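You operate a simulated robot arm through the tools that you are given. There is no shell and no other tool.

Carry out the task below with a simulated robot arm. There is one attempt and no reset: what you move stays moved.

TASK
Turn both inside-out tubes in one go in the turner.
Fine: lay them straight; one pull of the turner's lever; slide the tray back out and leave them on it. Where these are worked on the way, their far stop is far enough and under half their travel is too little: turner tray.

It is judged by the outcome, as a careful person would: the job done as asked, and still so three seconds after it is handed in. It fails if anything else is knocked over, pushed out of place, dropped, spilled or broken.

THE ROBOT
A 6-joint arm with a two-finger parallel gripper, fixed in place. Base frame: the origin is at the foot of the arm, x ahead of it, y to its left, z up. Units: mm, rad, N and s.
With the tool pointing down near the work surface it reaches from about 300 to 660 mm from the base axis. Its first joint turns from -2.007 to 2.007 rad. Payload 3.43 kg.
Tool frame: the origin (TCP) lies between the finger pads and is the grasp point; the fingertips stand 34 mm ahead of it; z points along the fingers, y is the line along which they close. The gripper opens to 128 mm. The fingers are 24 mm wide and 12 mm thick; the gripper's body (48 by 130 mm) begins 96 mm behind the TCP.
Orientation is that of the tool frame in the base frame, as a unit quaternion [w, x, y, z]. With the fingers straight down and closing along the base's y, the tool's x points along the base's -x, its y along +y and its z along -z.

THE INTERFACE
- The arm moves only by the tool apply_moves. Its argument "rows" is a list of rows, each an object (a shift or turn left out is 0, a gripper value left out holds the last) with "slide": the shift along the tool's x, y, z in units of 200 mm (1.0 is 200 mm), a list of three; "delta_rot": the turn, a rotation vector about the tool's x, y, z in units of 60 degrees (1.0 is 60 degrees), a list of three; "hand": the gripper command, from -1 (shut) to 1 (fully open), values between in proportion. In form: [{"slide": [tx, ty, tz], "delta_rot": [rx, ry, rz], "hand": hand}, ...]. A call has 1 to 20 rows; each row is the pose to reach, as a shift and turn from the pose commanded when the call began, along the tool's axes at that moment. A call with a number of a shift or a turn outside -1 to 1 is refused whole. Each row takes 0.2 s and may step no farther than 50 mm and 0.15 rad from the row before; otherwise, or with a gripper value out of range, the whole call is refused. A pose out of reach is approached as far as the arm can. The call stops where the force on the tool passes 40 N (or 10 N more than at its start, if that is more) or the arm is blocked; 0.2 s more then pass. Each finger travels about 153 mm/s and halts on what it meets, pressing with about 21 N; the grip force reading is that of the motor and also rises with nothing between the fingers. The clock runs only during rows and for 0.2 s after the last one: add rows that repeat a pose to give the fingers time. It gives the time, the measured TCP pose, the force on the tool (base axes), the opening and the grip force at its end, in the units of the frame above (readings bear some noise), with the torque about the TCP (base axes, N m) and any sound that the robot's microphone picked up.
- Cameras (640 x 400 px; columns grow to the right, rows downward): "scene" is fixed at [48.9, 498.5, 1417.4]; the picture's right is [-0.59, -0.81, 0.00], its down [-0.45, 0.33, -0.83] and it looks along [0.67, -0.49, -0.56] (base axes); focal length 260 px, centre (320, 200). "wrist" rides on the gripper at [76, -11, -160] in the tool frame; the picture's right is [0.15, 0.99, 0.00], its down [-0.88, 0.13, -0.46] and it looks along [-0.45, 0.07, 0.89] (tool axes); focal length 234 px, centre (320, 200). There is no depth. A picture from a camera that has moved, and an enlarged one, comes with that camera's place and axes in the base frame and with its lens.
- get_image(camera): a new picture of that camera. No time passes.
- move_column(by): slides the trunk up (or, below 0, down) by that many mm; the arm rides with it, the base frame stays. It gives what a move gives, with no picture.
- enlarge(camera, box): a new picture of the part [left, top, right, bottom] of that camera's present view, enlarged. No time passes.
- close_job(): hands the job in; it is judged then, once.

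Places have to be worked out from the pictures, the camera data and where the tool is seen. Open the gripper and draw the arm clear of the work before you hand the job in, unless the task says otherwise.

The tools are called as a command line: name --argument value ..., lists and objects as JSON in quotes. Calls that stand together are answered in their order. apply_moves: Moves the arm, as the interface text tells. Its arguments: {"type":"object","properties":{"rows":{"type":"array"}},"required":["rows"]} The other tools are called the same way: move_column (by) slides the trunk up or down; get_image (camera) takes a picture; enlarge (camera, box) takes an enlarged picture of a part of a camera's view; close_job () hands the job in.

At the start:

```text
t: 0.0
tool_pos: [437.1, -69.9, 1275.1]
ee_rot: [0.0, -0.001, 1.0, 0.0]
force: [0.5, -1.5, -0.3]
torque: [-0.02, 0.0, 0.01]
finger_gap: 128.1
grip_force: 0.0
trunk travel left (down, up): [-900.0, 90.0]
```

scene: 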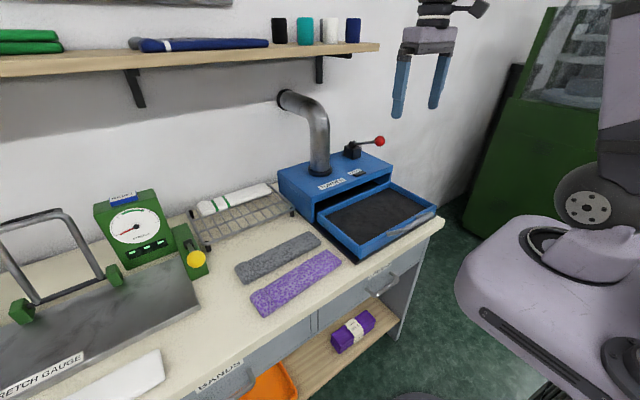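
wrist: 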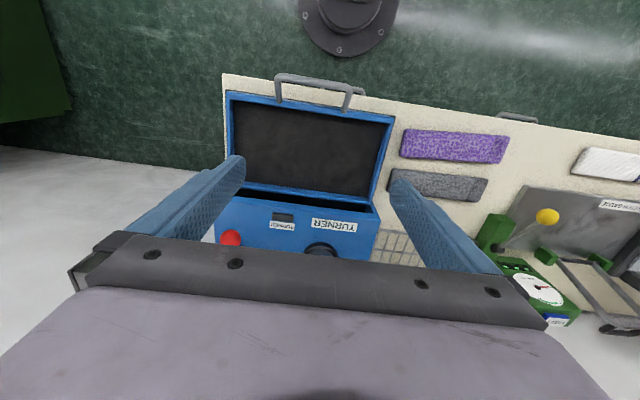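

I'll look more closely at the workbench, tubes, turner and lever before moving anything.

enlarge --camera "scene" --box '[260, 80, 460, 280]'

enlarge --camera "scene" --box '[160, 160, 400, 400]'

enlarge --camera "wrist" --box '[200, 60, 560, 280]'

```text
2.00 times, centred on (360, 180) of scene
camera zoom: at [48.9, 498.5, 1417.4], right [-0.59, -0.81, 0.0], down [-0.45, 0.33, -0.83], along [0.67, -0.49, -0.56], focal length 521 px, centre (240, 240)
```

zoom: 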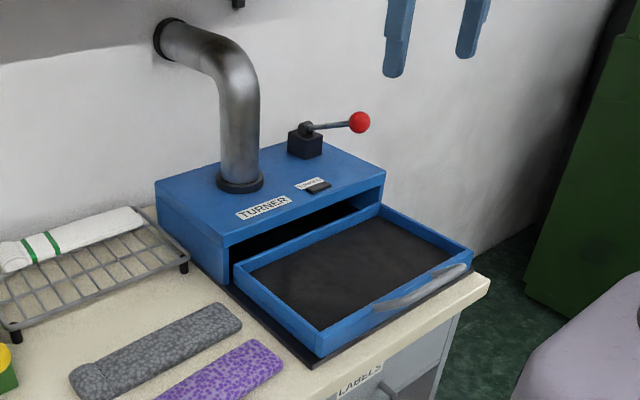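

```text
1.67 times, centred on (280, 280) of scene
camera zoom: at [48.9, 498.5, 1417.4], right [-0.59, -0.81, 0.0], down [-0.45, 0.33, -0.83], along [0.67, -0.49, -0.56], focal length 434 px, centre (387, 67)
```

zoom: 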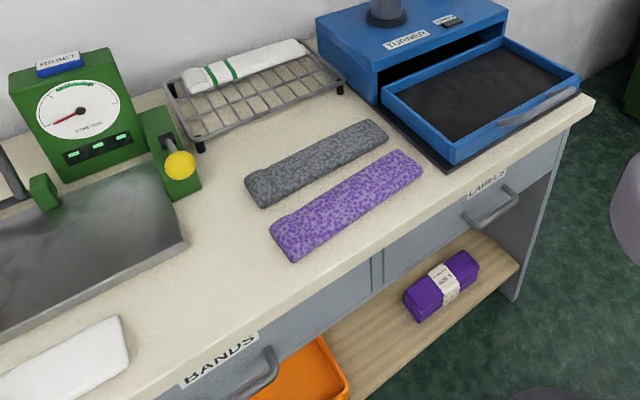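

```text
1.78 times, centred on (380, 170) of wrist
camera zoom: at [362.3, -78.4, 1433.7], right [-0.15, 0.99, 0.0], down [0.88, 0.13, 0.46], along [0.45, 0.07, -0.89], focal length 416 px, centre (213, 253)
```

zoom: 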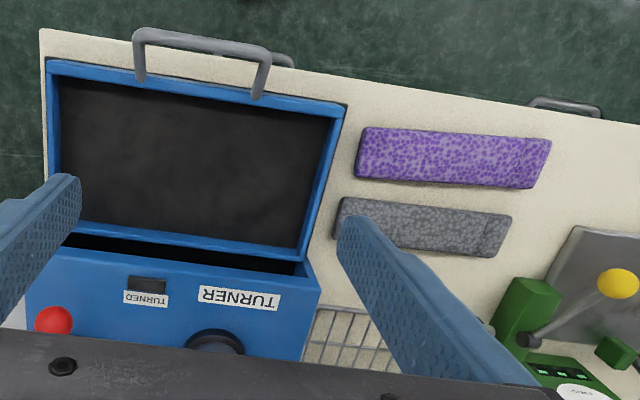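

The two patterned pieces (grey and purple) lie beside the tray; I want to check that these are the inside-out ones and not the white ones, and read the labels on the turner.

enlarge --camera "scene" --box '[220, 220, 350, 320]'

enlarge --camera "scene" --box '[180, 170, 310, 250]'

enlarge --camera "scene" --box '[0, 300, 180, 400]'

enlarge --camera "scene" --box '[310, 130, 400, 190]'

```text
4.00 times, centred on (285, 270) of scene
camera zoom: at [48.9, 498.5, 1417.4], right [-0.59, -0.81, 0.0], down [-0.45, 0.33, -0.83], along [0.67, -0.49, -0.56], focal length 1042 px, centre (460, -80)
```

zoom: 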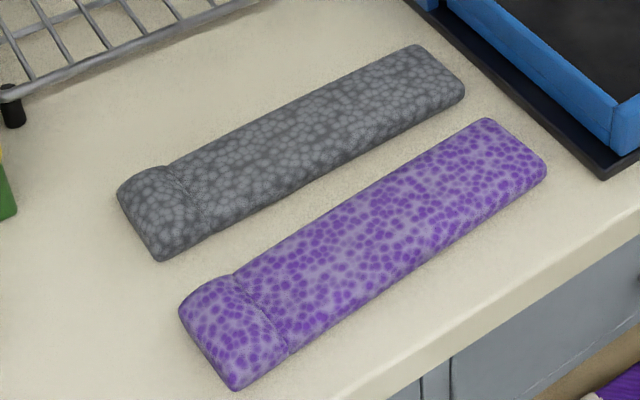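

```text
4.92 times, centred on (245, 210) of scene
camera zoom: at [48.9, 498.5, 1417.4], right [-0.59, -0.81, 0.0], down [-0.45, 0.33, -0.83], along [0.67, -0.49, -0.56], focal length 1282 px, centre (689, 151)
```

zoom: 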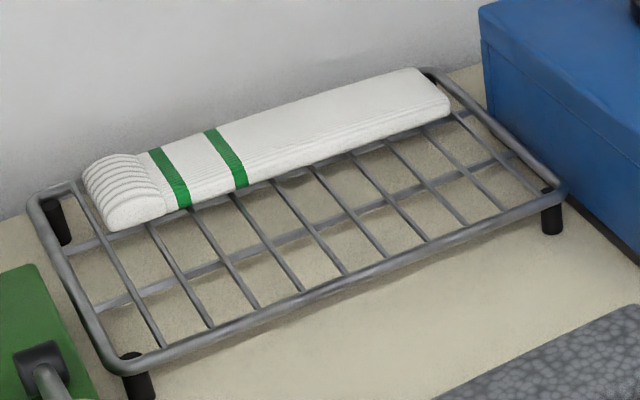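

```text
3.56 times, centred on (90, 350) of scene
camera zoom: at [48.9, 498.5, 1417.4], right [-0.59, -0.81, 0.0], down [-0.45, 0.33, -0.83], along [0.67, -0.49, -0.56], focal length 926 px, centre (1138, -333)
```

zoom: 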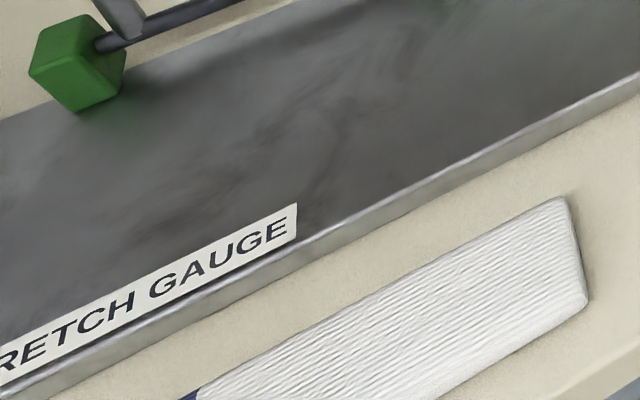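

```text
6.67 times, centred on (355, 160) of scene
camera zoom: at [48.9, 498.5, 1417.4], right [-0.59, -0.81, 0.0], down [-0.45, 0.33, -0.83], along [0.67, -0.49, -0.56], focal length 1736 px, centre (87, 467)
```

zoom: 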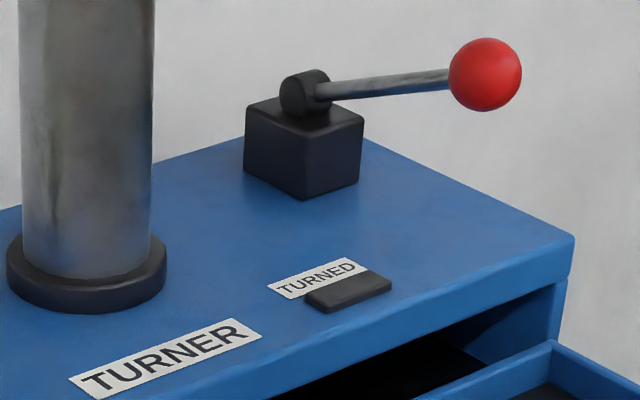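

Grey and purple show the loopy wrong side with the seam band, so they are the two inside-out tubes. I lower the trunk a first 150 mm over clear air to get a second viewpoint for triangulation.

move_column --by -150

```text
t: 1.8
tool_pos: [437.3, -68.6, 1125.6]
ee_rot: [-0.001, 0.0, 1.0, 0.0]
force: [0.3, 0.7, 0.4]
torque: [0.01, 0.0, 0.0]
finger_gap: 128.1
grip_force: 0.1
trunk travel left (down, up): [-750.0, 240.0]
```

Lowered cleanly. Now the wrist picture from here.

get_image --camera "wrist"

get_image --camera "scene"

```text
taken
camera wrist: at [362.3, -78.4, 1283.8], right [-0.15, 0.99, 0.0], down [0.88, 0.13, 0.46], along [0.45, 0.07, -0.89], focal length 234 px, centre (320, 200)
```

wrist: 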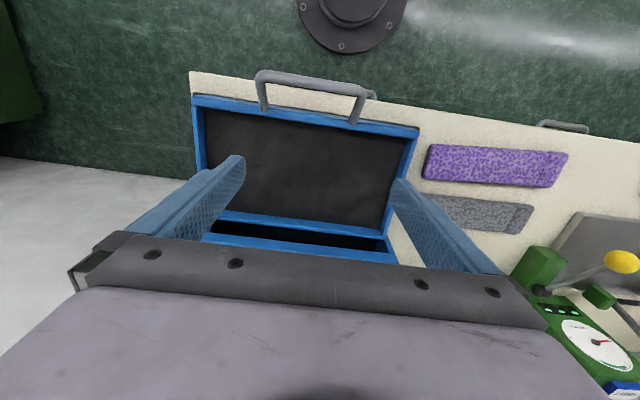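

```text
taken
```

scene: 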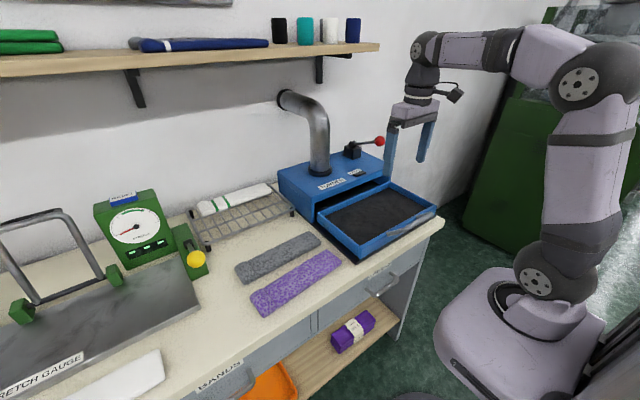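

I take enlarged wrist views for accurate corner positions.

enlarge --camera "wrist" --box '[180, 60, 440, 260]'

enlarge --camera "wrist" --box '[380, 110, 580, 240]'

```text
2.00 times, centred on (310, 160) of wrist
camera zoom: at [362.3, -78.4, 1283.8], right [-0.15, 0.99, 0.0], down [0.88, 0.13, 0.46], along [0.45, 0.07, -0.89], focal length 468 px, centre (340, 280)
```

zoom: 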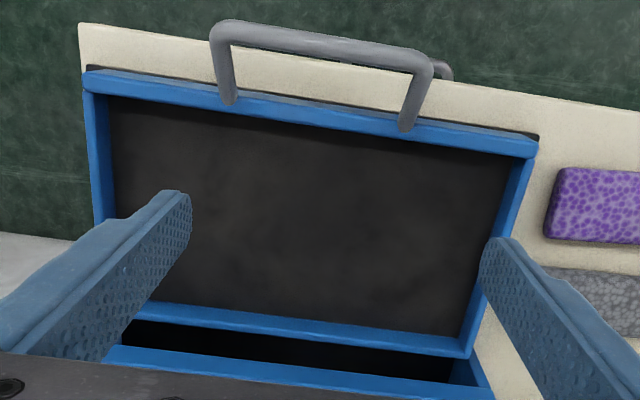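

```text
3.08 times, centred on (480, 175) of wrist
camera zoom: at [362.3, -78.4, 1283.8], right [-0.15, 0.99, 0.0], down [0.88, 0.13, 0.46], along [0.45, 0.07, -0.89], focal length 720 px, centre (-172, 277)
```

zoom: 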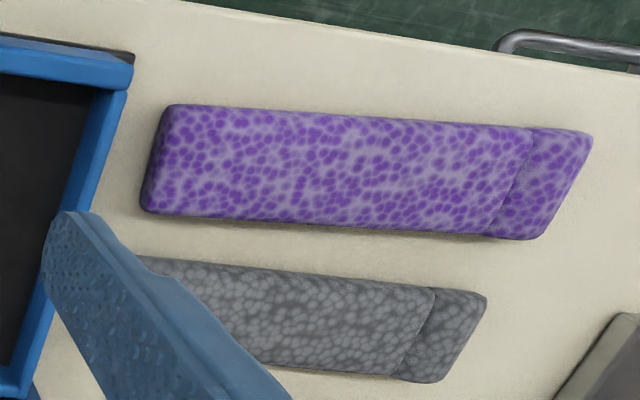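

Triangulating: tray rim ≈ z 893 spanning x≈412–625, y≈−268…93; bench ≈ z 830; purple tube centred ≈(455,268), grey behind it ≈(545,275), knob ≈(647,−206,1070). I move over the tubes at this safe height and turn the tool 90° so it closes along base x.

apply_moves --rows '[{"slide": [-0.02, 0.21, 0]}, {"slide": [-0.04, 0.42, 0]}, {"slide": [-0.05, 0.63, 0]}, {"slide": [-0.05, 0.85, 0]}]'

apply_moves --rows '[{"slide": [0, 0.14, 0], "delta_rot": [0, 0, 0.125]}, {"slide": [0, 0.28, 0], "delta_rot": [0, 0, 0.25]}, {"slide": [0, 0.42, 0], "delta_rot": [0, 0, 0.375]}, {"slide": [0, 0.56, 0], "delta_rot": [0, 0, 0.5]}, {"slide": [0, 0.7, 0], "delta_rot": [0, 0, 0.625]}, {"slide": [0, 0.84, 0], "delta_rot": [0, 0, 0.75]}]'

apply_moves --rows '[{"delta_rot": [0, 0, 0.125]}, {"delta_rot": [0, 0, 0.25]}, {"delta_rot": [0, 0, 0.375]}, {"delta_rot": [0, 0, 0.5]}, {"delta_rot": [0, 0, 0.625]}, {"delta_rot": [0, 0, 0.75]}]'

get_image --camera "wrist"

get_image --camera "scene"

```text
t: 2.8
tool_pos: [448.5, 102.9, 1123.9]
ee_rot: [0.0, 0.0, 1.0, -0.001]
force: [1.0, 0.0, 0.4]
torque: [-0.01, -0.01, 0.03]
finger_gap: 128.0
grip_force: 0.0
trunk travel left (down, up): [-750.0, 240.0]
```

```text
t: 4.2
tool_pos: [449.1, 270.6, 1123.6]
ee_rot: [0.0, 0.383, 0.924, 0.0]
force: [0.4, 0.0, 0.3]
torque: [0.02, -0.03, 0.02]
finger_gap: 128.0
grip_force: 0.0
trunk travel left (down, up): [-750.0, 240.0]
```

```text
t: 5.5
tool_pos: [447.7, 270.2, 1125.1]
ee_rot: [0.0, 0.708, 0.707, 0.001]
force: [0.2, -0.2, -0.4]
torque: [0.0, 0.01, -0.01]
finger_gap: 128.2
grip_force: 0.1
trunk travel left (down, up): [-750.0, 240.0]
```

```text
taken
camera wrist: at [437.1, 346.7, 1283.5], right [0.99, 0.14, 0.0], down [0.13, -0.88, 0.46], along [0.07, -0.45, -0.89], focal length 234 px, centre (320, 200)
```

wrist: 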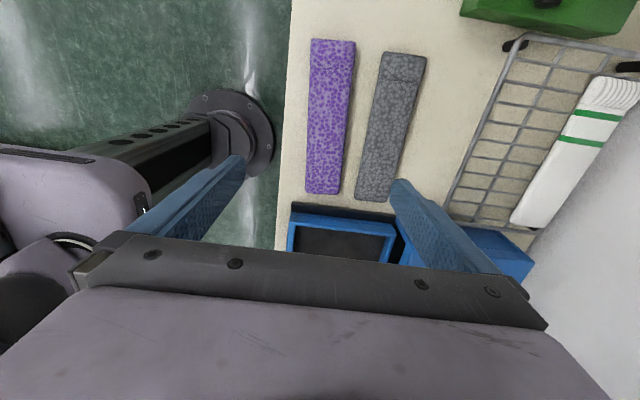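

```text
taken
```

scene: 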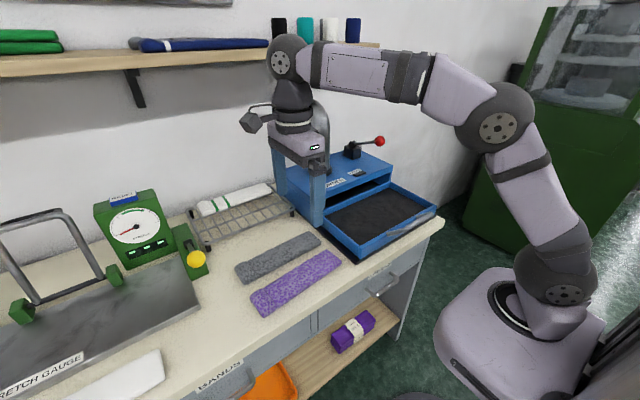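

Tool now closes along x. Enlarging the tubes to locate their edges in this view.

enlarge --camera "wrist" --box '[270, 20, 470, 220]'

```text
2.00 times, centred on (370, 120) of wrist
camera zoom: at [437.1, 346.7, 1283.5], right [0.99, 0.14, 0.0], down [0.13, -0.88, 0.46], along [0.07, -0.45, -0.89], focal length 468 px, centre (220, 360)
```

zoom: 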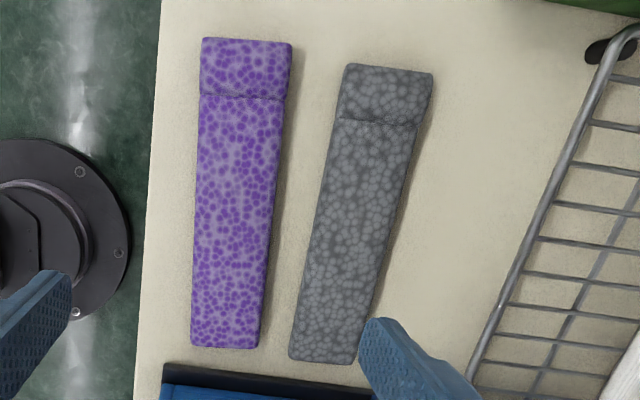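

Estimates agree within a few mm: purple centre ≈(461,274), tilt ≈5°; grey centre ≈(568,273), tilt ≈2.5°; tops near z 850. I lower the trunk by 200 over the purple tube for a closer look.

move_column --by -200

apply_moves --rows '[{"slide": [0.01, 0.03, 0], "delta_rot": [0, 0, -0.04], "hand": 0.5}, {"slide": [0.02, 0.065, 0], "delta_rot": [0, 0, -0.083], "hand": 0.5}, {"slide": [0.02, 0.065, 0], "delta_rot": [0, 0, -0.083], "hand": 0.5}]'

get_image --camera "wrist"

get_image --camera "scene"

```text
t: 7.7
tool_pos: [447.4, 268.7, 924.7]
ee_rot: [0.0, 0.707, 0.707, 0.0]
force: [0.0, 0.1, -0.2]
torque: [-0.01, 0.01, 0.0]
finger_gap: 127.9
grip_force: 0.1
trunk travel left (down, up): [-550.0, 440.0]
```

```text
t: 8.5
tool_pos: [460.8, 272.8, 925.3]
ee_rot: [0.001, 0.675, 0.737, 0.0]
force: [0.5, 0.0, -0.3]
torque: [-0.03, -0.02, -0.01]
finger_gap: 96.0
grip_force: 0.1
trunk travel left (down, up): [-550.0, 440.0]
```

```text
taken
camera wrist: at [443.6, 349.5, 1083.4], right [0.97, 0.23, 0.0], down [0.21, -0.87, 0.46], along [0.11, -0.44, -0.89], focal length 234 px, centre (320, 200)
```

wrist: 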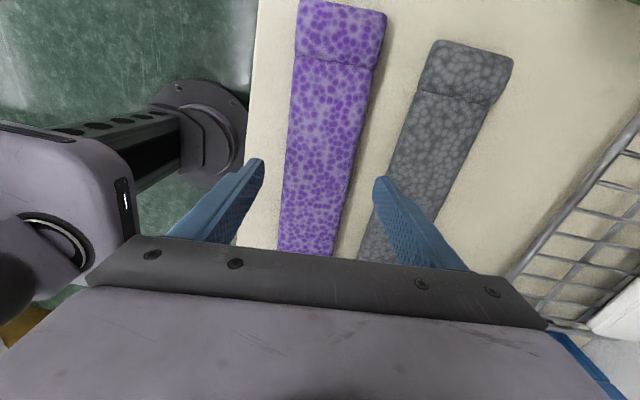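

```text
taken
```

scene: 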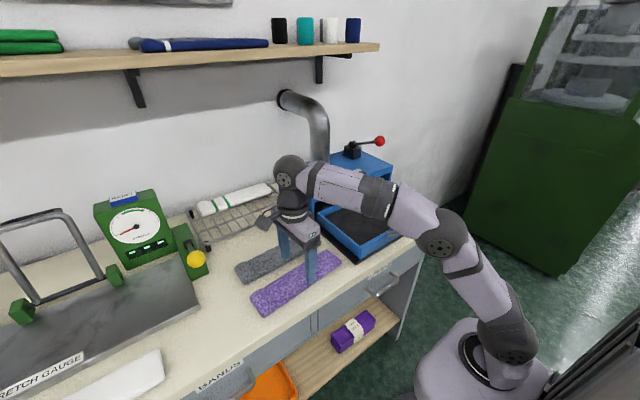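

The tool is centred over and aligned with the purple tube (its edges sit symmetric about the projected tool axis). I descend most of the way, fingertips still about 10 mm above the estimated bench.

apply_moves --rows '[{"slide": [0, 0, 0.08]}, {"slide": [0, 0, 0.16]}, {"slide": [0, 0, 0.22]}, {"slide": [0, 0, 0.265]}, {"slide": [0, 0, 0.265]}]'

get_image --camera "wrist"

enlarge --camera "scene" --box '[220, 200, 380, 320]'

```text
t: 9.7
tool_pos: [459.5, 273.1, 876.1]
ee_rot: [0.0, 0.675, 0.737, 0.003]
force: [1.0, 0.9, 19.7]
torque: [-0.26, 0.97, -0.04]
finger_gap: 95.1
grip_force: 0.1
trunk travel left (down, up): [-550.0, 440.0]
```

```text
taken
camera wrist: at [441.7, 348.6, 1033.5], right [0.97, 0.23, 0.01], down [0.2, -0.87, 0.45], along [0.11, -0.44, -0.89], focal length 234 px, centre (320, 200)
```

wrist: 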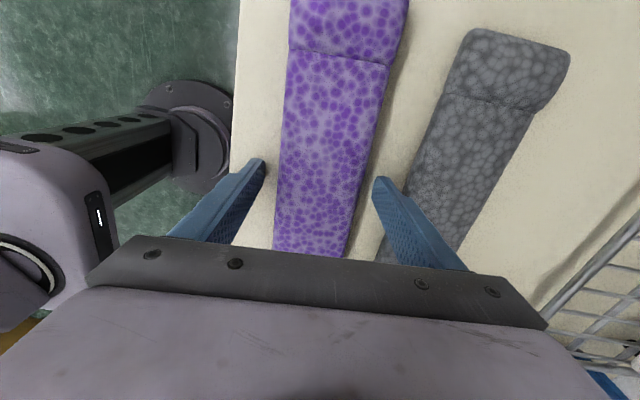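

```text
3.33 times, centred on (300, 260) of scene
camera zoom: at [48.9, 498.5, 1417.4], right [-0.59, -0.81, 0.0], down [-0.45, 0.33, -0.83], along [0.67, -0.49, -0.56], focal length 868 px, centre (387, 0)
```

zoom: 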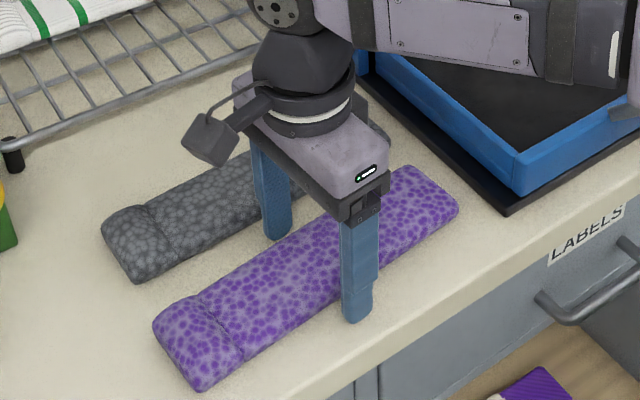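

Contact with the bench at TCP z≈876, so the bench is at ≈841. I back off 6 mm and close on the tube.

apply_moves --rows '[{"slide": [0, 0, -0.03]}, {"slide": [0, 0, -0.03], "hand": 0.1}, {"slide": [0, 0, -0.03], "hand": -0.2}, {"slide": [0, 0, -0.03], "hand": -1}, {"slide": [0, 0, -0.03], "hand": -1}]'

get_image --camera "wrist"

```text
t: 10.9
tool_pos: [460.2, 273.5, 877.8]
ee_rot: [-0.001, 0.676, 0.737, 0.001]
force: [0.5, 0.6, 0.3]
torque: [0.0, 0.01, -0.02]
finger_gap: 69.1
grip_force: 21.2
trunk travel left (down, up): [-550.0, 440.0]
```

```text
taken
camera wrist: at [443.1, 349.4, 1036.2], right [0.97, 0.23, 0.0], down [0.21, -0.87, 0.46], along [0.11, -0.44, -0.89], focal length 234 px, centre (320, 200)
```

wrist: 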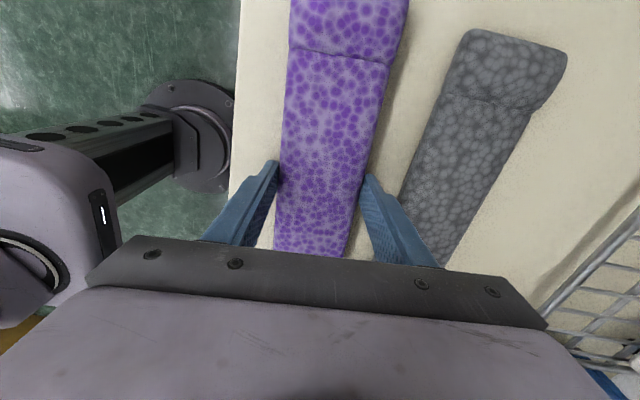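

Gripped at 69 mm, the tube's width. I lift slightly to check it holds.

apply_moves --rows '[{"slide": [0, 0, -0.05]}, {"slide": [0, 0, -0.1]}, {"slide": [0, 0, -0.2]}, {"slide": [0, 0, -0.3]}, {"slide": [0, 0, -0.4]}, {"slide": [0, 0, -0.5]}, {"slide": [0, 0, -0.5]}]'

get_image --camera "wrist"

get_image --camera "scene"

```text
t: 12.5
tool_pos: [460.0, 274.1, 977.4]
ee_rot: [0.001, 0.676, 0.737, 0.0]
force: [0.7, 0.5, -1.0]
torque: [-0.02, 0.01, 0.03]
finger_gap: 68.6
grip_force: 21.5
trunk travel left (down, up): [-550.0, 440.0]
```

```text
taken
camera wrist: at [442.7, 349.4, 1136.1], right [0.97, 0.23, 0.0], down [0.21, -0.87, 0.46], along [0.11, -0.44, -0.89], focal length 234 px, centre (320, 200)
```

wrist: 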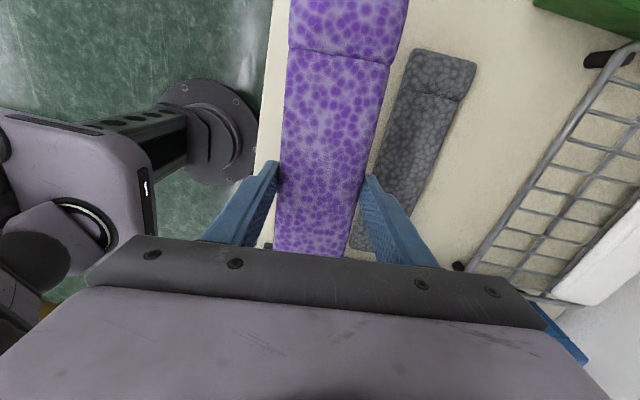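

```text
taken
```

scene: 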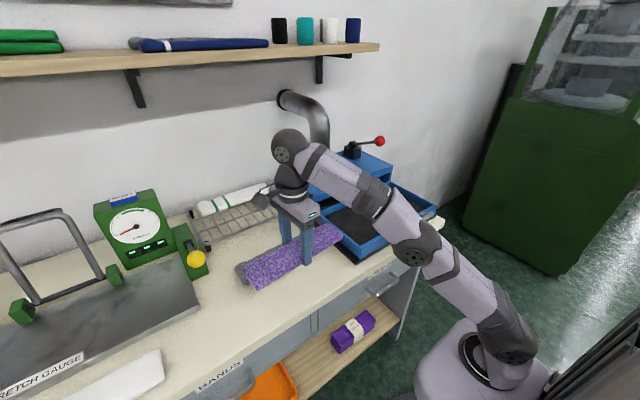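

The purple tube hangs level and aligned in the grip. I straighten the tool to the bench axes and carry it over the tray in two steps (to x≈470, y≈−87), well above the rim.

apply_moves --rows '[{"delta_rot": [0, 0, 0.042]}, {"delta_rot": [0, 0, 0.085]}, {"delta_rot": [0, 0, 0.085]}]'

apply_moves --rows '[{"slide": [-0.15, 0.01, 0]}, {"slide": [-0.3, 0.02, 0]}, {"slide": [-0.45, 0.03, 0]}, {"slide": [-0.6, 0.04, 0]}, {"slide": [-0.75, 0.05, 0]}, {"slide": [-0.9, 0.05, 0]}]'

apply_moves --rows '[{"slide": [-0.15, 0, 0]}, {"slide": [-0.3, 0, 0]}, {"slide": [-0.45, 0, 0]}, {"slide": [-0.6, 0, 0]}, {"slide": [-0.75, 0, 0]}, {"slide": [-0.9, 0, 0]}, {"slide": [-0.9, 0, 0]}]'

get_image --camera "wrist"

get_image --camera "scene"

```text
t: 13.3
tool_pos: [459.1, 272.6, 976.7]
ee_rot: [0.0, 0.708, 0.706, 0.001]
force: [0.0, -1.2, -1.0]
torque: [-0.04, -0.01, 0.01]
finger_gap: 69.1
grip_force: 20.9
trunk travel left (down, up): [-550.0, 440.0]
```

```text
t: 14.7
tool_pos: [469.5, 92.2, 977.9]
ee_rot: [0.0, 0.708, 0.706, 0.0]
force: [0.0, 0.7, -0.4]
torque: [0.01, -0.03, -0.02]
finger_gap: 68.7
grip_force: 21.5
trunk travel left (down, up): [-550.0, 440.0]
```

```text
t: 16.3
tool_pos: [468.9, -85.5, 977.2]
ee_rot: [0.0, 0.708, 0.707, 0.0]
force: [0.2, -0.5, -0.3]
torque: [0.02, 0.01, -0.04]
finger_gap: 68.7
grip_force: 20.8
trunk travel left (down, up): [-550.0, 440.0]
```

```text
taken
camera wrist: at [459.0, -8.6, 1136.9], right [0.99, 0.14, 0.0], down [0.13, -0.88, 0.46], along [0.07, -0.45, -0.89], focal length 234 px, centre (320, 200)
```

wrist: 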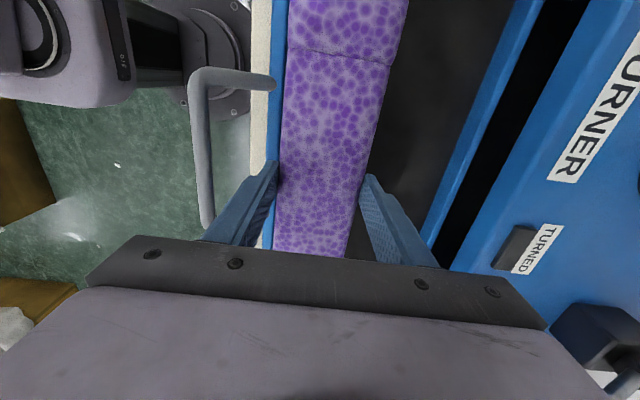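

```text
taken
```

scene: 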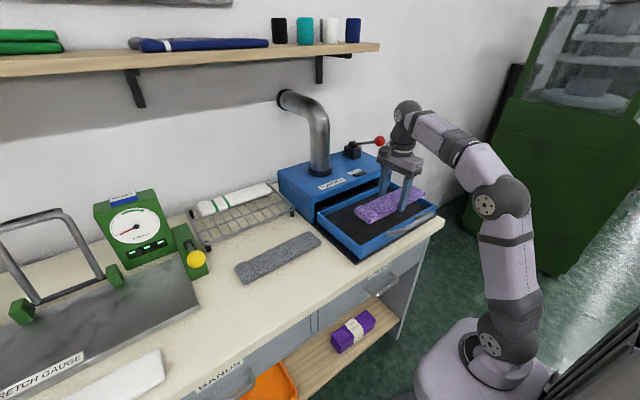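

The tube is over the tray and parallel with it. I need the inner edges of the tray more exactly before lowering, because finger clearance at the walls is small.

enlarge --camera "wrist" --box '[240, 0, 400, 100]'

enlarge --camera "wrist" --box '[400, 0, 560, 100]'

enlarge --camera "scene" --box '[300, 160, 460, 260]'

```text
4.00 times, centred on (320, 50) of wrist
camera zoom: at [459.0, -8.6, 1136.9], right [0.99, 0.14, 0.0], down [0.13, -0.88, 0.46], along [0.07, -0.45, -0.89], focal length 937 px, centre (320, 800)
```

zoom: 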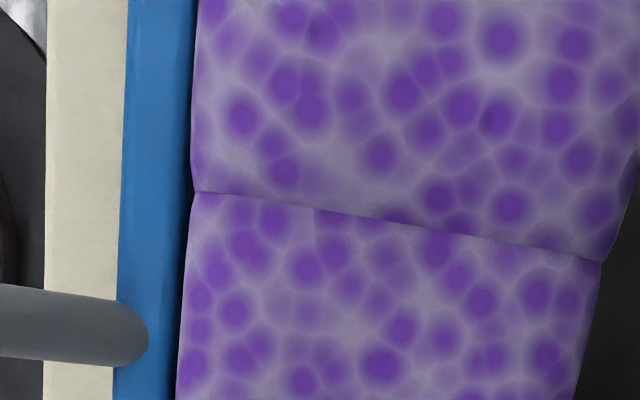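

```text
4.00 times, centred on (480, 50) of wrist
camera zoom: at [459.0, -8.6, 1136.9], right [0.99, 0.14, 0.0], down [0.13, -0.88, 0.46], along [0.07, -0.45, -0.89], focal length 937 px, centre (-320, 800)
```

zoom: 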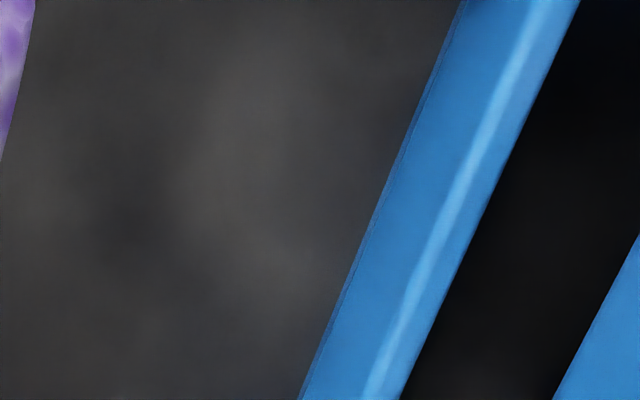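

```text
4.00 times, centred on (380, 210) of scene
camera zoom: at [48.9, 498.5, 1417.4], right [-0.59, -0.81, 0.0], down [-0.45, 0.33, -0.83], along [0.67, -0.49, -0.56], focal length 1042 px, centre (80, 160)
```

zoom: 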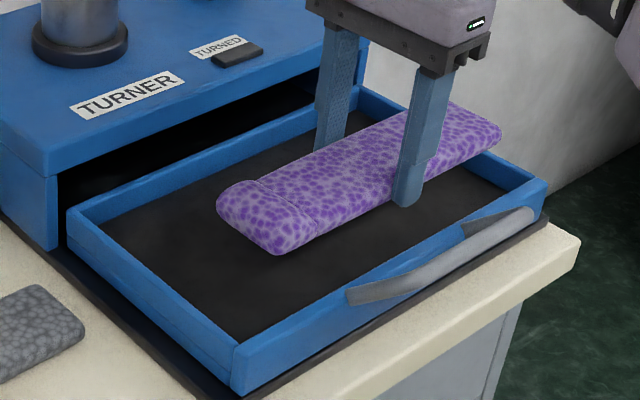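

Tray interior spans x≈422–620, floor ≈ z 862. I shift to x≈474.5 and lower slowly to just above the tray floor.

apply_moves --rows '[{"slide": [0, 0.028, 0]}, {"slide": [0, 0.028, 0.1]}, {"slide": [0, 0.028, 0.2]}, {"slide": [0, 0.028, 0.28]}, {"slide": [0, 0.028, 0.33]}, {"slide": [0, 0.028, 0.355]}, {"slide": [0, 0.028, 0.36]}]'

get_image --camera "wrist"

enlarge --camera "scene" --box '[300, 160, 460, 260]'

```text
t: 17.9
tool_pos: [475.7, -87.0, 906.7]
ee_rot: [0.001, 0.708, 0.706, 0.001]
force: [-0.1, -0.6, 3.0]
torque: [-0.31, 0.12, -0.04]
finger_gap: 68.9
grip_force: 20.8
trunk travel left (down, up): [-550.0, 440.0]
```

```text
taken
camera wrist: at [464.8, -9.1, 1065.0], right [0.99, 0.14, 0.0], down [0.13, -0.88, 0.46], along [0.07, -0.45, -0.89], focal length 234 px, centre (320, 200)
```

wrist: 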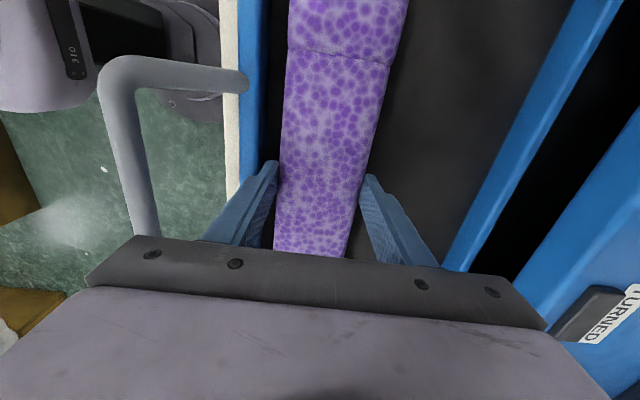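

```text
4.00 times, centred on (380, 210) of scene
camera zoom: at [48.9, 498.5, 1417.4], right [-0.59, -0.81, 0.0], down [-0.45, 0.33, -0.83], along [0.67, -0.49, -0.56], focal length 1042 px, centre (80, 160)
```

zoom: 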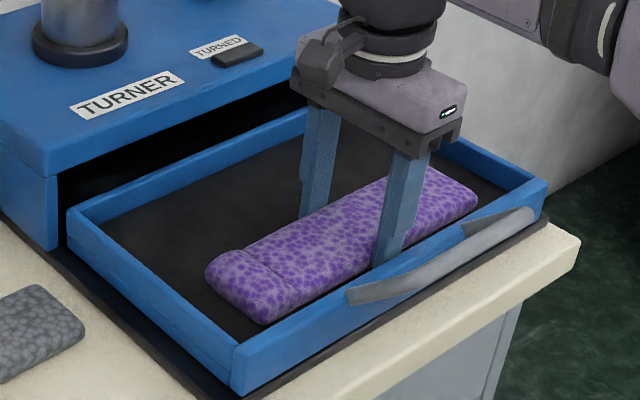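

A light 3 N contact: the tube is just touching down. I lower another few mm slowly.

apply_moves --rows '[{"slide": [0, 0, 0.008]}, {"slide": [0, 0, 0.016]}, {"slide": [0, 0, 0.016]}]'

```text
t: 18.7
tool_pos: [475.2, -86.4, 906.3]
ee_rot: [0.004, 0.708, 0.706, 0.002]
force: [2.9, -0.6, 27.0]
torque: [0.02, 0.11, -0.07]
finger_gap: 69.2
grip_force: 21.1
trunk travel left (down, up): [-550.0, 440.0]
```

Full resting contact (27 N), so the tube lies on the floor. I relieve the push, open just 3 mm per side, then withdraw upward.

apply_moves --rows '[{"slide": [0, 0, -0.015]}, {"slide": [0, 0, -0.015], "hand": 0.18}, {"slide": [0, 0, -0.015], "hand": 0.18}, {"slide": [0, 0, -0.05], "hand": 0.18}, {"slide": [0, 0, -0.12], "hand": 0.18}, {"slide": [0, 0, -0.25], "hand": 0.18}, {"slide": [0, 0, -0.4]}, {"slide": [0, 0, -0.6]}, {"slide": [0, 0, -0.6]}]'

get_image --camera "wrist"

enlarge --camera "scene" --box '[300, 160, 460, 260]'

```text
t: 20.7
tool_pos: [475.2, -86.4, 1022.7]
ee_rot: [0.001, 0.708, 0.707, 0.0]
force: [-0.2, 0.3, 0.3]
torque: [0.04, -0.01, -0.01]
finger_gap: 75.7
grip_force: 0.0
trunk travel left (down, up): [-550.0, 440.0]
```

```text
taken
camera wrist: at [464.9, -9.2, 1181.5], right [0.99, 0.14, 0.0], down [0.13, -0.88, 0.46], along [0.07, -0.45, -0.89], focal length 234 px, centre (320, 200)
```

wrist: 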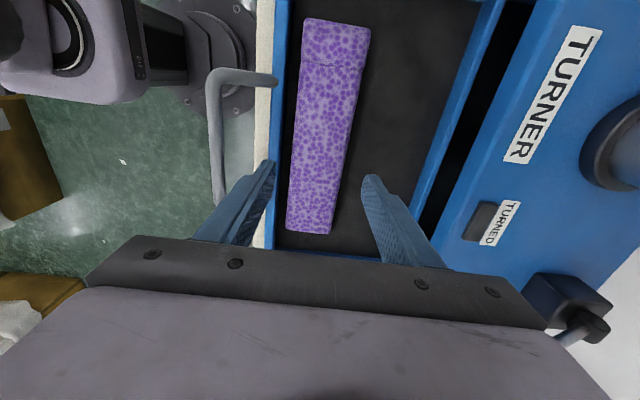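

```text
4.00 times, centred on (380, 210) of scene
camera zoom: at [48.9, 498.5, 1417.4], right [-0.59, -0.81, 0.0], down [-0.45, 0.33, -0.83], along [0.67, -0.49, -0.56], focal length 1042 px, centre (80, 160)
```

zoom: 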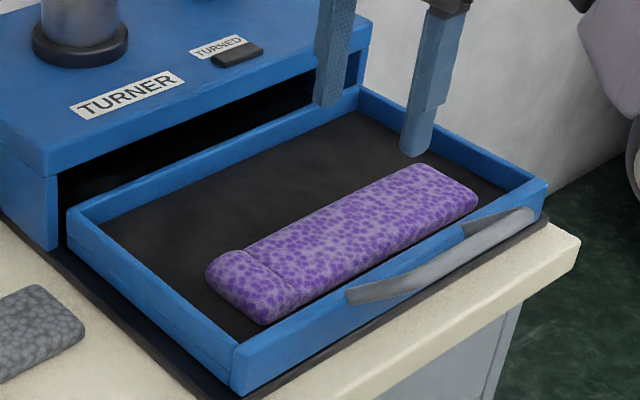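

Purple lies straight and parallel with the front wall. Next I go to the grey tube at about (566, 274) with the fingers opened to 96 mm.

apply_moves --rows '[{"slide": [0.15, 0, 0], "hand": 0.5}, {"slide": [0.3, 0, 0]}, {"slide": [0.45, 0, 0]}, {"slide": [0.6, 0, 0]}, {"slide": [0.75, 0, 0]}, {"slide": [0.9, 0, 0]}]'

apply_moves --rows '[{"slide": [0.15, 0.08, 0]}, {"slide": [0.3, 0.16, 0]}, {"slide": [0.45, 0.24, 0]}, {"slide": [0.6, 0.32, 0], "delta_rot": [0, 0, -0.02]}, {"slide": [0.75, 0.4, 0], "delta_rot": [0, 0, -0.04]}, {"slide": [0.9, 0.455, 0], "delta_rot": [0, 0, -0.042]}, {"slide": [0.9, 0.455, 0.2], "delta_rot": [0, 0, -0.042]}, {"slide": [0.9, 0.455, 0.4], "delta_rot": [0, 0, -0.042]}, {"slide": [0.9, 0.455, 0.45], "delta_rot": [0, 0, -0.042]}, {"slide": [0.9, 0.455, 0.45], "delta_rot": [0, 0, -0.042]}]'

get_image --camera "wrist"

get_image --camera "scene"

```text
t: 22.1
tool_pos: [475.5, 94.1, 1022.3]
ee_rot: [0.0, 0.708, 0.706, 0.0]
force: [-0.1, 0.0, 0.8]
torque: [0.0, 0.0, 0.02]
finger_gap: 96.1
grip_force: 0.0
trunk travel left (down, up): [-550.0, 440.0]
```

```text
t: 24.3
tool_pos: [522.7, 246.8, 915.9]
ee_rot: [0.001, 0.692, 0.722, 0.001]
force: [-0.8, 0.6, 0.3]
torque: [0.01, 0.01, -0.01]
finger_gap: 95.9
grip_force: 0.1
out of reach, approached as far as the arm can: row 1, 2, 3, 4, 5, 6, 7, 8, 9, 10
trunk travel left (down, up): [-550.0, 440.0]
```

```text
taken
camera wrist: at [509.8, 324.3, 1076.0], right [0.98, 0.19, 0.0], down [0.17, -0.87, 0.46], along [0.09, -0.45, -0.89], focal length 234 px, centre (320, 200)
```

wrist: 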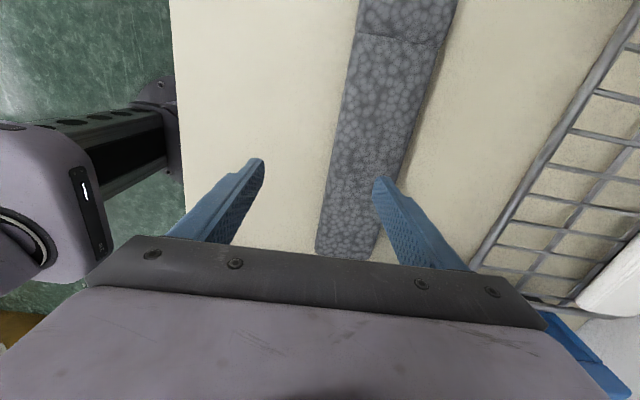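

```text
taken
```

scene: 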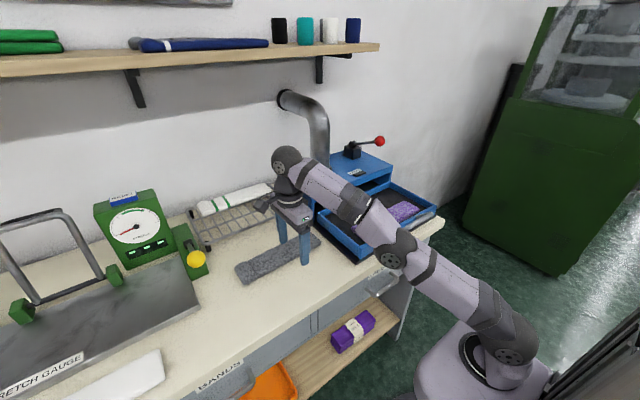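

The target was out of reach because the arm base is low relative to the wrist. I raise the trunk by 200 so the arm can work more level, then re-approach.

move_column --by 200

```text
t: 26.5
tool_pos: [523.9, 247.9, 1116.0]
ee_rot: [0.0, 0.692, 0.722, 0.0]
force: [0.2, 1.0, -0.9]
torque: [-0.01, 0.0, -0.03]
finger_gap: 95.8
grip_force: 0.1
trunk travel left (down, up): [-750.0, 240.0]
```

Now a small downward move to see how the commanded pose relates to the measured one.

apply_moves --rows '[{"slide": [0, 0, 0.1]}, {"slide": [0, 0, 0.2]}, {"slide": [0, 0, 0.3]}, {"slide": [0, 0, 0.3]}]'

```text
t: 27.5
tool_pos: [522.9, 247.8, 1056.8]
ee_rot: [0.0, 0.692, 0.722, 0.0]
force: [-0.1, 0.1, 0.0]
torque: [0.03, 0.02, -0.03]
finger_gap: 95.9
grip_force: 0.1
trunk travel left (down, up): [-750.0, 240.0]
```

Commands start from the actual pose. Moving over the grey centre (568, 273) and down to z≈930.

apply_moves --rows '[{"slide": [0.05, 0.1, 0.05]}, {"slide": [0.1, 0.2, 0.15]}, {"slide": [0.115, 0.233, 0.3]}, {"slide": [0.115, 0.233, 0.45]}, {"slide": [0.115, 0.233, 0.6]}, {"slide": [0.115, 0.233, 0.63]}, {"slide": [0.115, 0.233, 0.63]}]'

get_image --camera "wrist"

```text
t: 29.1
tool_pos: [569.6, 272.7, 929.0]
ee_rot: [0.0, 0.692, 0.721, 0.0]
force: [0.4, -0.6, -0.1]
torque: [0.0, 0.0, 0.0]
finger_gap: 96.2
grip_force: 0.0
out of reach, approached as far as the arm can: row 2
trunk travel left (down, up): [-750.0, 240.0]
```

```text
taken
camera wrist: at [555.9, 349.5, 1089.0], right [0.98, 0.19, 0.0], down [0.17, -0.87, 0.46], along [0.09, -0.45, -0.89], focal length 234 px, centre (320, 200)
```

wrist: 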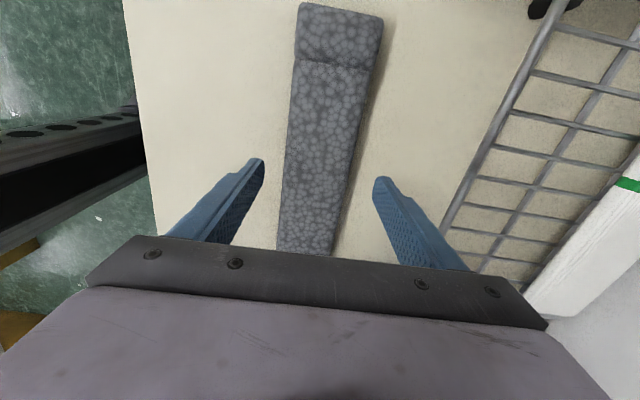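

Centred and aligned over the grey tube. Descending to the same grasp height (TCP z≈878) and gripping.

apply_moves --rows '[{"slide": [0, 0, 0.1]}, {"slide": [0, 0, 0.18]}, {"slide": [0, 0, 0.23]}, {"slide": [0, 0, 0.255]}, {"slide": [0, 0, 0.255]}, {"slide": [0, 0, 0.255], "hand": 0.1}, {"slide": [0, 0, 0.255], "hand": -0.2}, {"slide": [0, 0, 0.255], "hand": -1}, {"slide": [0, 0, 0.255], "hand": -1}]'

get_image --camera "wrist"

```text
t: 31.1
tool_pos: [568.8, 271.0, 880.0]
ee_rot: [0.0, 0.692, 0.722, -0.001]
force: [-0.1, -0.4, 0.6]
torque: [0.0, -0.01, 0.02]
finger_gap: 69.0
grip_force: 21.0
trunk travel left (down, up): [-750.0, 240.0]
```

```text
taken
camera wrist: at [555.7, 349.4, 1038.3], right [0.98, 0.19, 0.0], down [0.17, -0.87, 0.46], along [0.09, -0.45, -0.89], focal length 234 px, centre (320, 200)
```

wrist: 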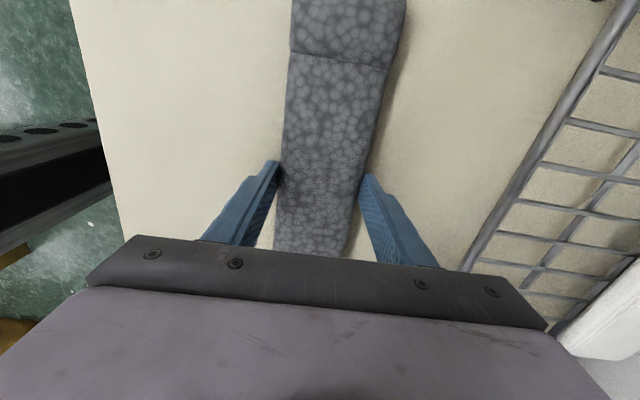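

Grey is gripped at 69 mm. I lift it, straighten to the bench axes, and carry it to the rear half of the tray.

apply_moves --rows '[{"slide": [0, 0, -0.05]}, {"slide": [0, 0, -0.15]}, {"slide": [0, 0, -0.28]}, {"slide": [0, 0, -0.42]}, {"slide": [0, 0, -0.45], "delta_rot": [0, 0, 0.02]}, {"slide": [0, 0, -0.45], "delta_rot": [0, 0, 0.04]}, {"slide": [0, 0, -0.45], "delta_rot": [0, 0, 0.041]}]'

get_image --camera "wrist"

```text
t: 32.7
tool_pos: [569.6, 272.4, 969.7]
ee_rot: [0.0, 0.708, 0.706, 0.0]
force: [-0.1, 0.0, 0.8]
torque: [-0.04, -0.01, -0.01]
finger_gap: 69.0
grip_force: 21.0
trunk travel left (down, up): [-750.0, 240.0]
```

```text
taken
camera wrist: at [558.8, 349.7, 1128.7], right [0.99, 0.15, 0.0], down [0.13, -0.88, 0.46], along [0.07, -0.45, -0.89], focal length 234 px, centre (320, 200)
```

wrist: 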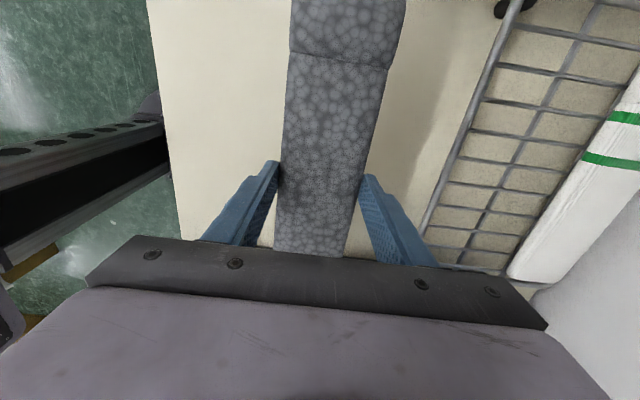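

Held straight. Carrying it along −y above the tray.

apply_moves --rows '[{"slide": [-0.15, 0, 0]}, {"slide": [-0.3, -0.005, 0]}, {"slide": [-0.45, -0.01, 0]}, {"slide": [-0.6, -0.01, 0]}, {"slide": [-0.75, -0.01, 0]}, {"slide": [-0.9, -0.01, 0]}]'

apply_moves --rows '[{"slide": [-0.15, 0, 0]}, {"slide": [-0.3, 0, 0]}, {"slide": [-0.45, 0, 0]}, {"slide": [-0.6, 0, 0]}, {"slide": [-0.75, 0, 0]}, {"slide": [-0.9, 0, 0]}, {"slide": [-0.9, 0, 0]}]'

get_image --camera "wrist"

get_image --camera "scene"

```text
t: 34.1
tool_pos: [565.1, 92.1, 969.5]
ee_rot: [0.0, 0.707, 0.707, -0.001]
force: [-0.4, 0.1, 0.5]
torque: [0.01, 0.0, -0.01]
finger_gap: 68.7
grip_force: 21.1
trunk travel left (down, up): [-750.0, 240.0]
```

```text
t: 35.7
tool_pos: [566.3, -87.5, 971.1]
ee_rot: [-0.001, 0.707, 0.707, 0.0]
force: [-0.1, -0.1, -0.1]
torque: [-0.02, -0.01, -0.01]
finger_gap: 68.8
grip_force: 21.0
trunk travel left (down, up): [-750.0, 240.0]
```

```text
taken
camera wrist: at [555.6, -10.8, 1128.7], right [0.99, 0.15, 0.0], down [0.13, -0.88, 0.46], along [0.07, -0.45, -0.89], focal length 234 px, centre (320, 200)
```

wrist: 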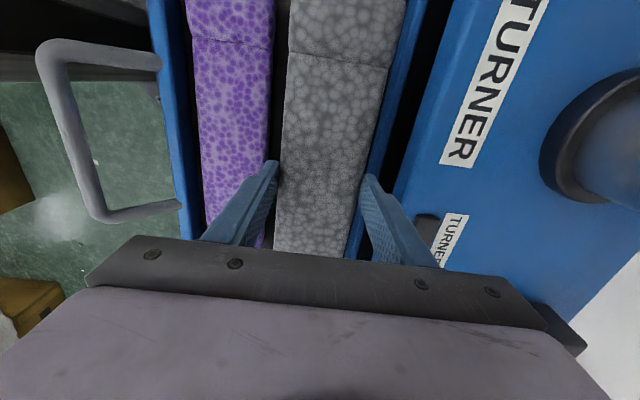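

```text
taken
```

scene: 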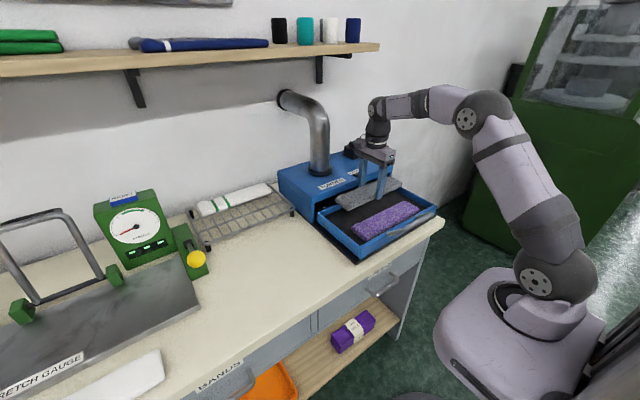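

Checking the clearances of both fingers against purple's edge and the rear tray wall before lowering.

enlarge --camera "wrist" --box '[180, 0, 440, 260]'

enlarge --camera "scene" --box '[300, 140, 460, 260]'

```text
1.54 times, centred on (310, 130) of wrist
camera zoom: at [555.6, -10.8, 1128.7], right [0.99, 0.15, 0.0], down [0.13, -0.88, 0.46], along [0.07, -0.45, -0.89], focal length 360 px, centre (335, 308)
```

zoom: 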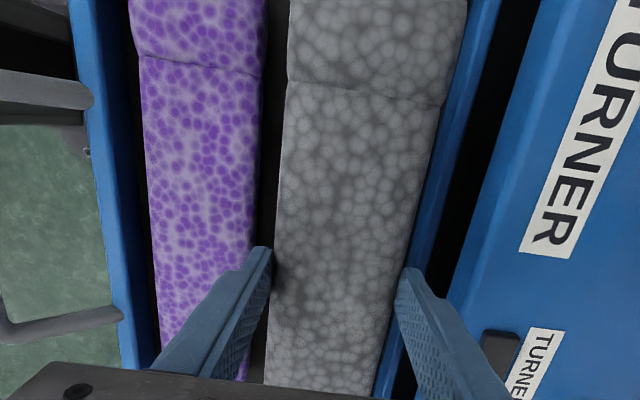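

```text
3.33 times, centred on (380, 200) of scene
camera zoom: at [48.9, 498.5, 1417.4], right [-0.59, -0.81, 0.0], down [-0.45, 0.33, -0.83], along [0.67, -0.49, -0.56], focal length 868 px, centre (120, 200)
```

zoom: 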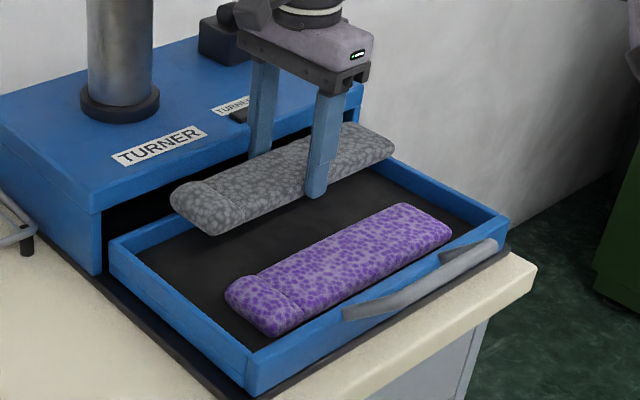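

Clearances are about 8 mm in front and 7 mm behind. Lowering to just above touch-down.

apply_moves --rows '[{"slide": [0, 0, 0.08]}, {"slide": [0, 0, 0.16]}, {"slide": [0, 0, 0.23]}, {"slide": [0, 0, 0.27]}, {"slide": [0, 0, 0.29]}, {"slide": [0, 0, 0.3]}, {"slide": [0, 0, 0.31]}, {"slide": [0, 0, 0.31]}]'

get_image --camera "wrist"

```text
t: 37.5
tool_pos: [566.2, -86.7, 909.0]
ee_rot: [0.001, 0.708, 0.706, 0.001]
force: [0.8, 0.1, 15.8]
torque: [0.04, 0.35, -0.04]
finger_gap: 68.7
grip_force: 21.3
trunk travel left (down, up): [-750.0, 240.0]
```

```text
taken
camera wrist: at [555.8, -9.5, 1068.8], right [0.99, 0.15, 0.01], down [0.13, -0.88, 0.46], along [0.07, -0.45, -0.89], focal length 234 px, centre (320, 200)
```

wrist: 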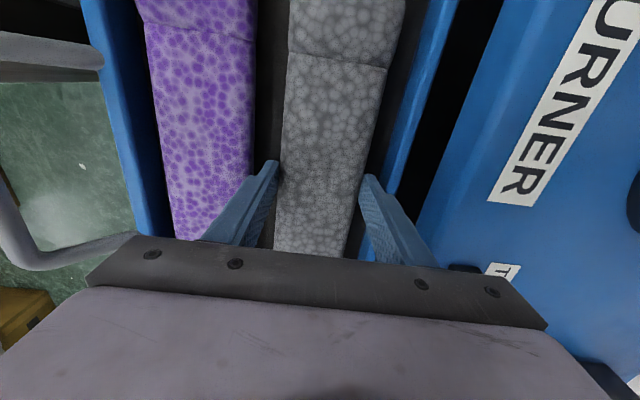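

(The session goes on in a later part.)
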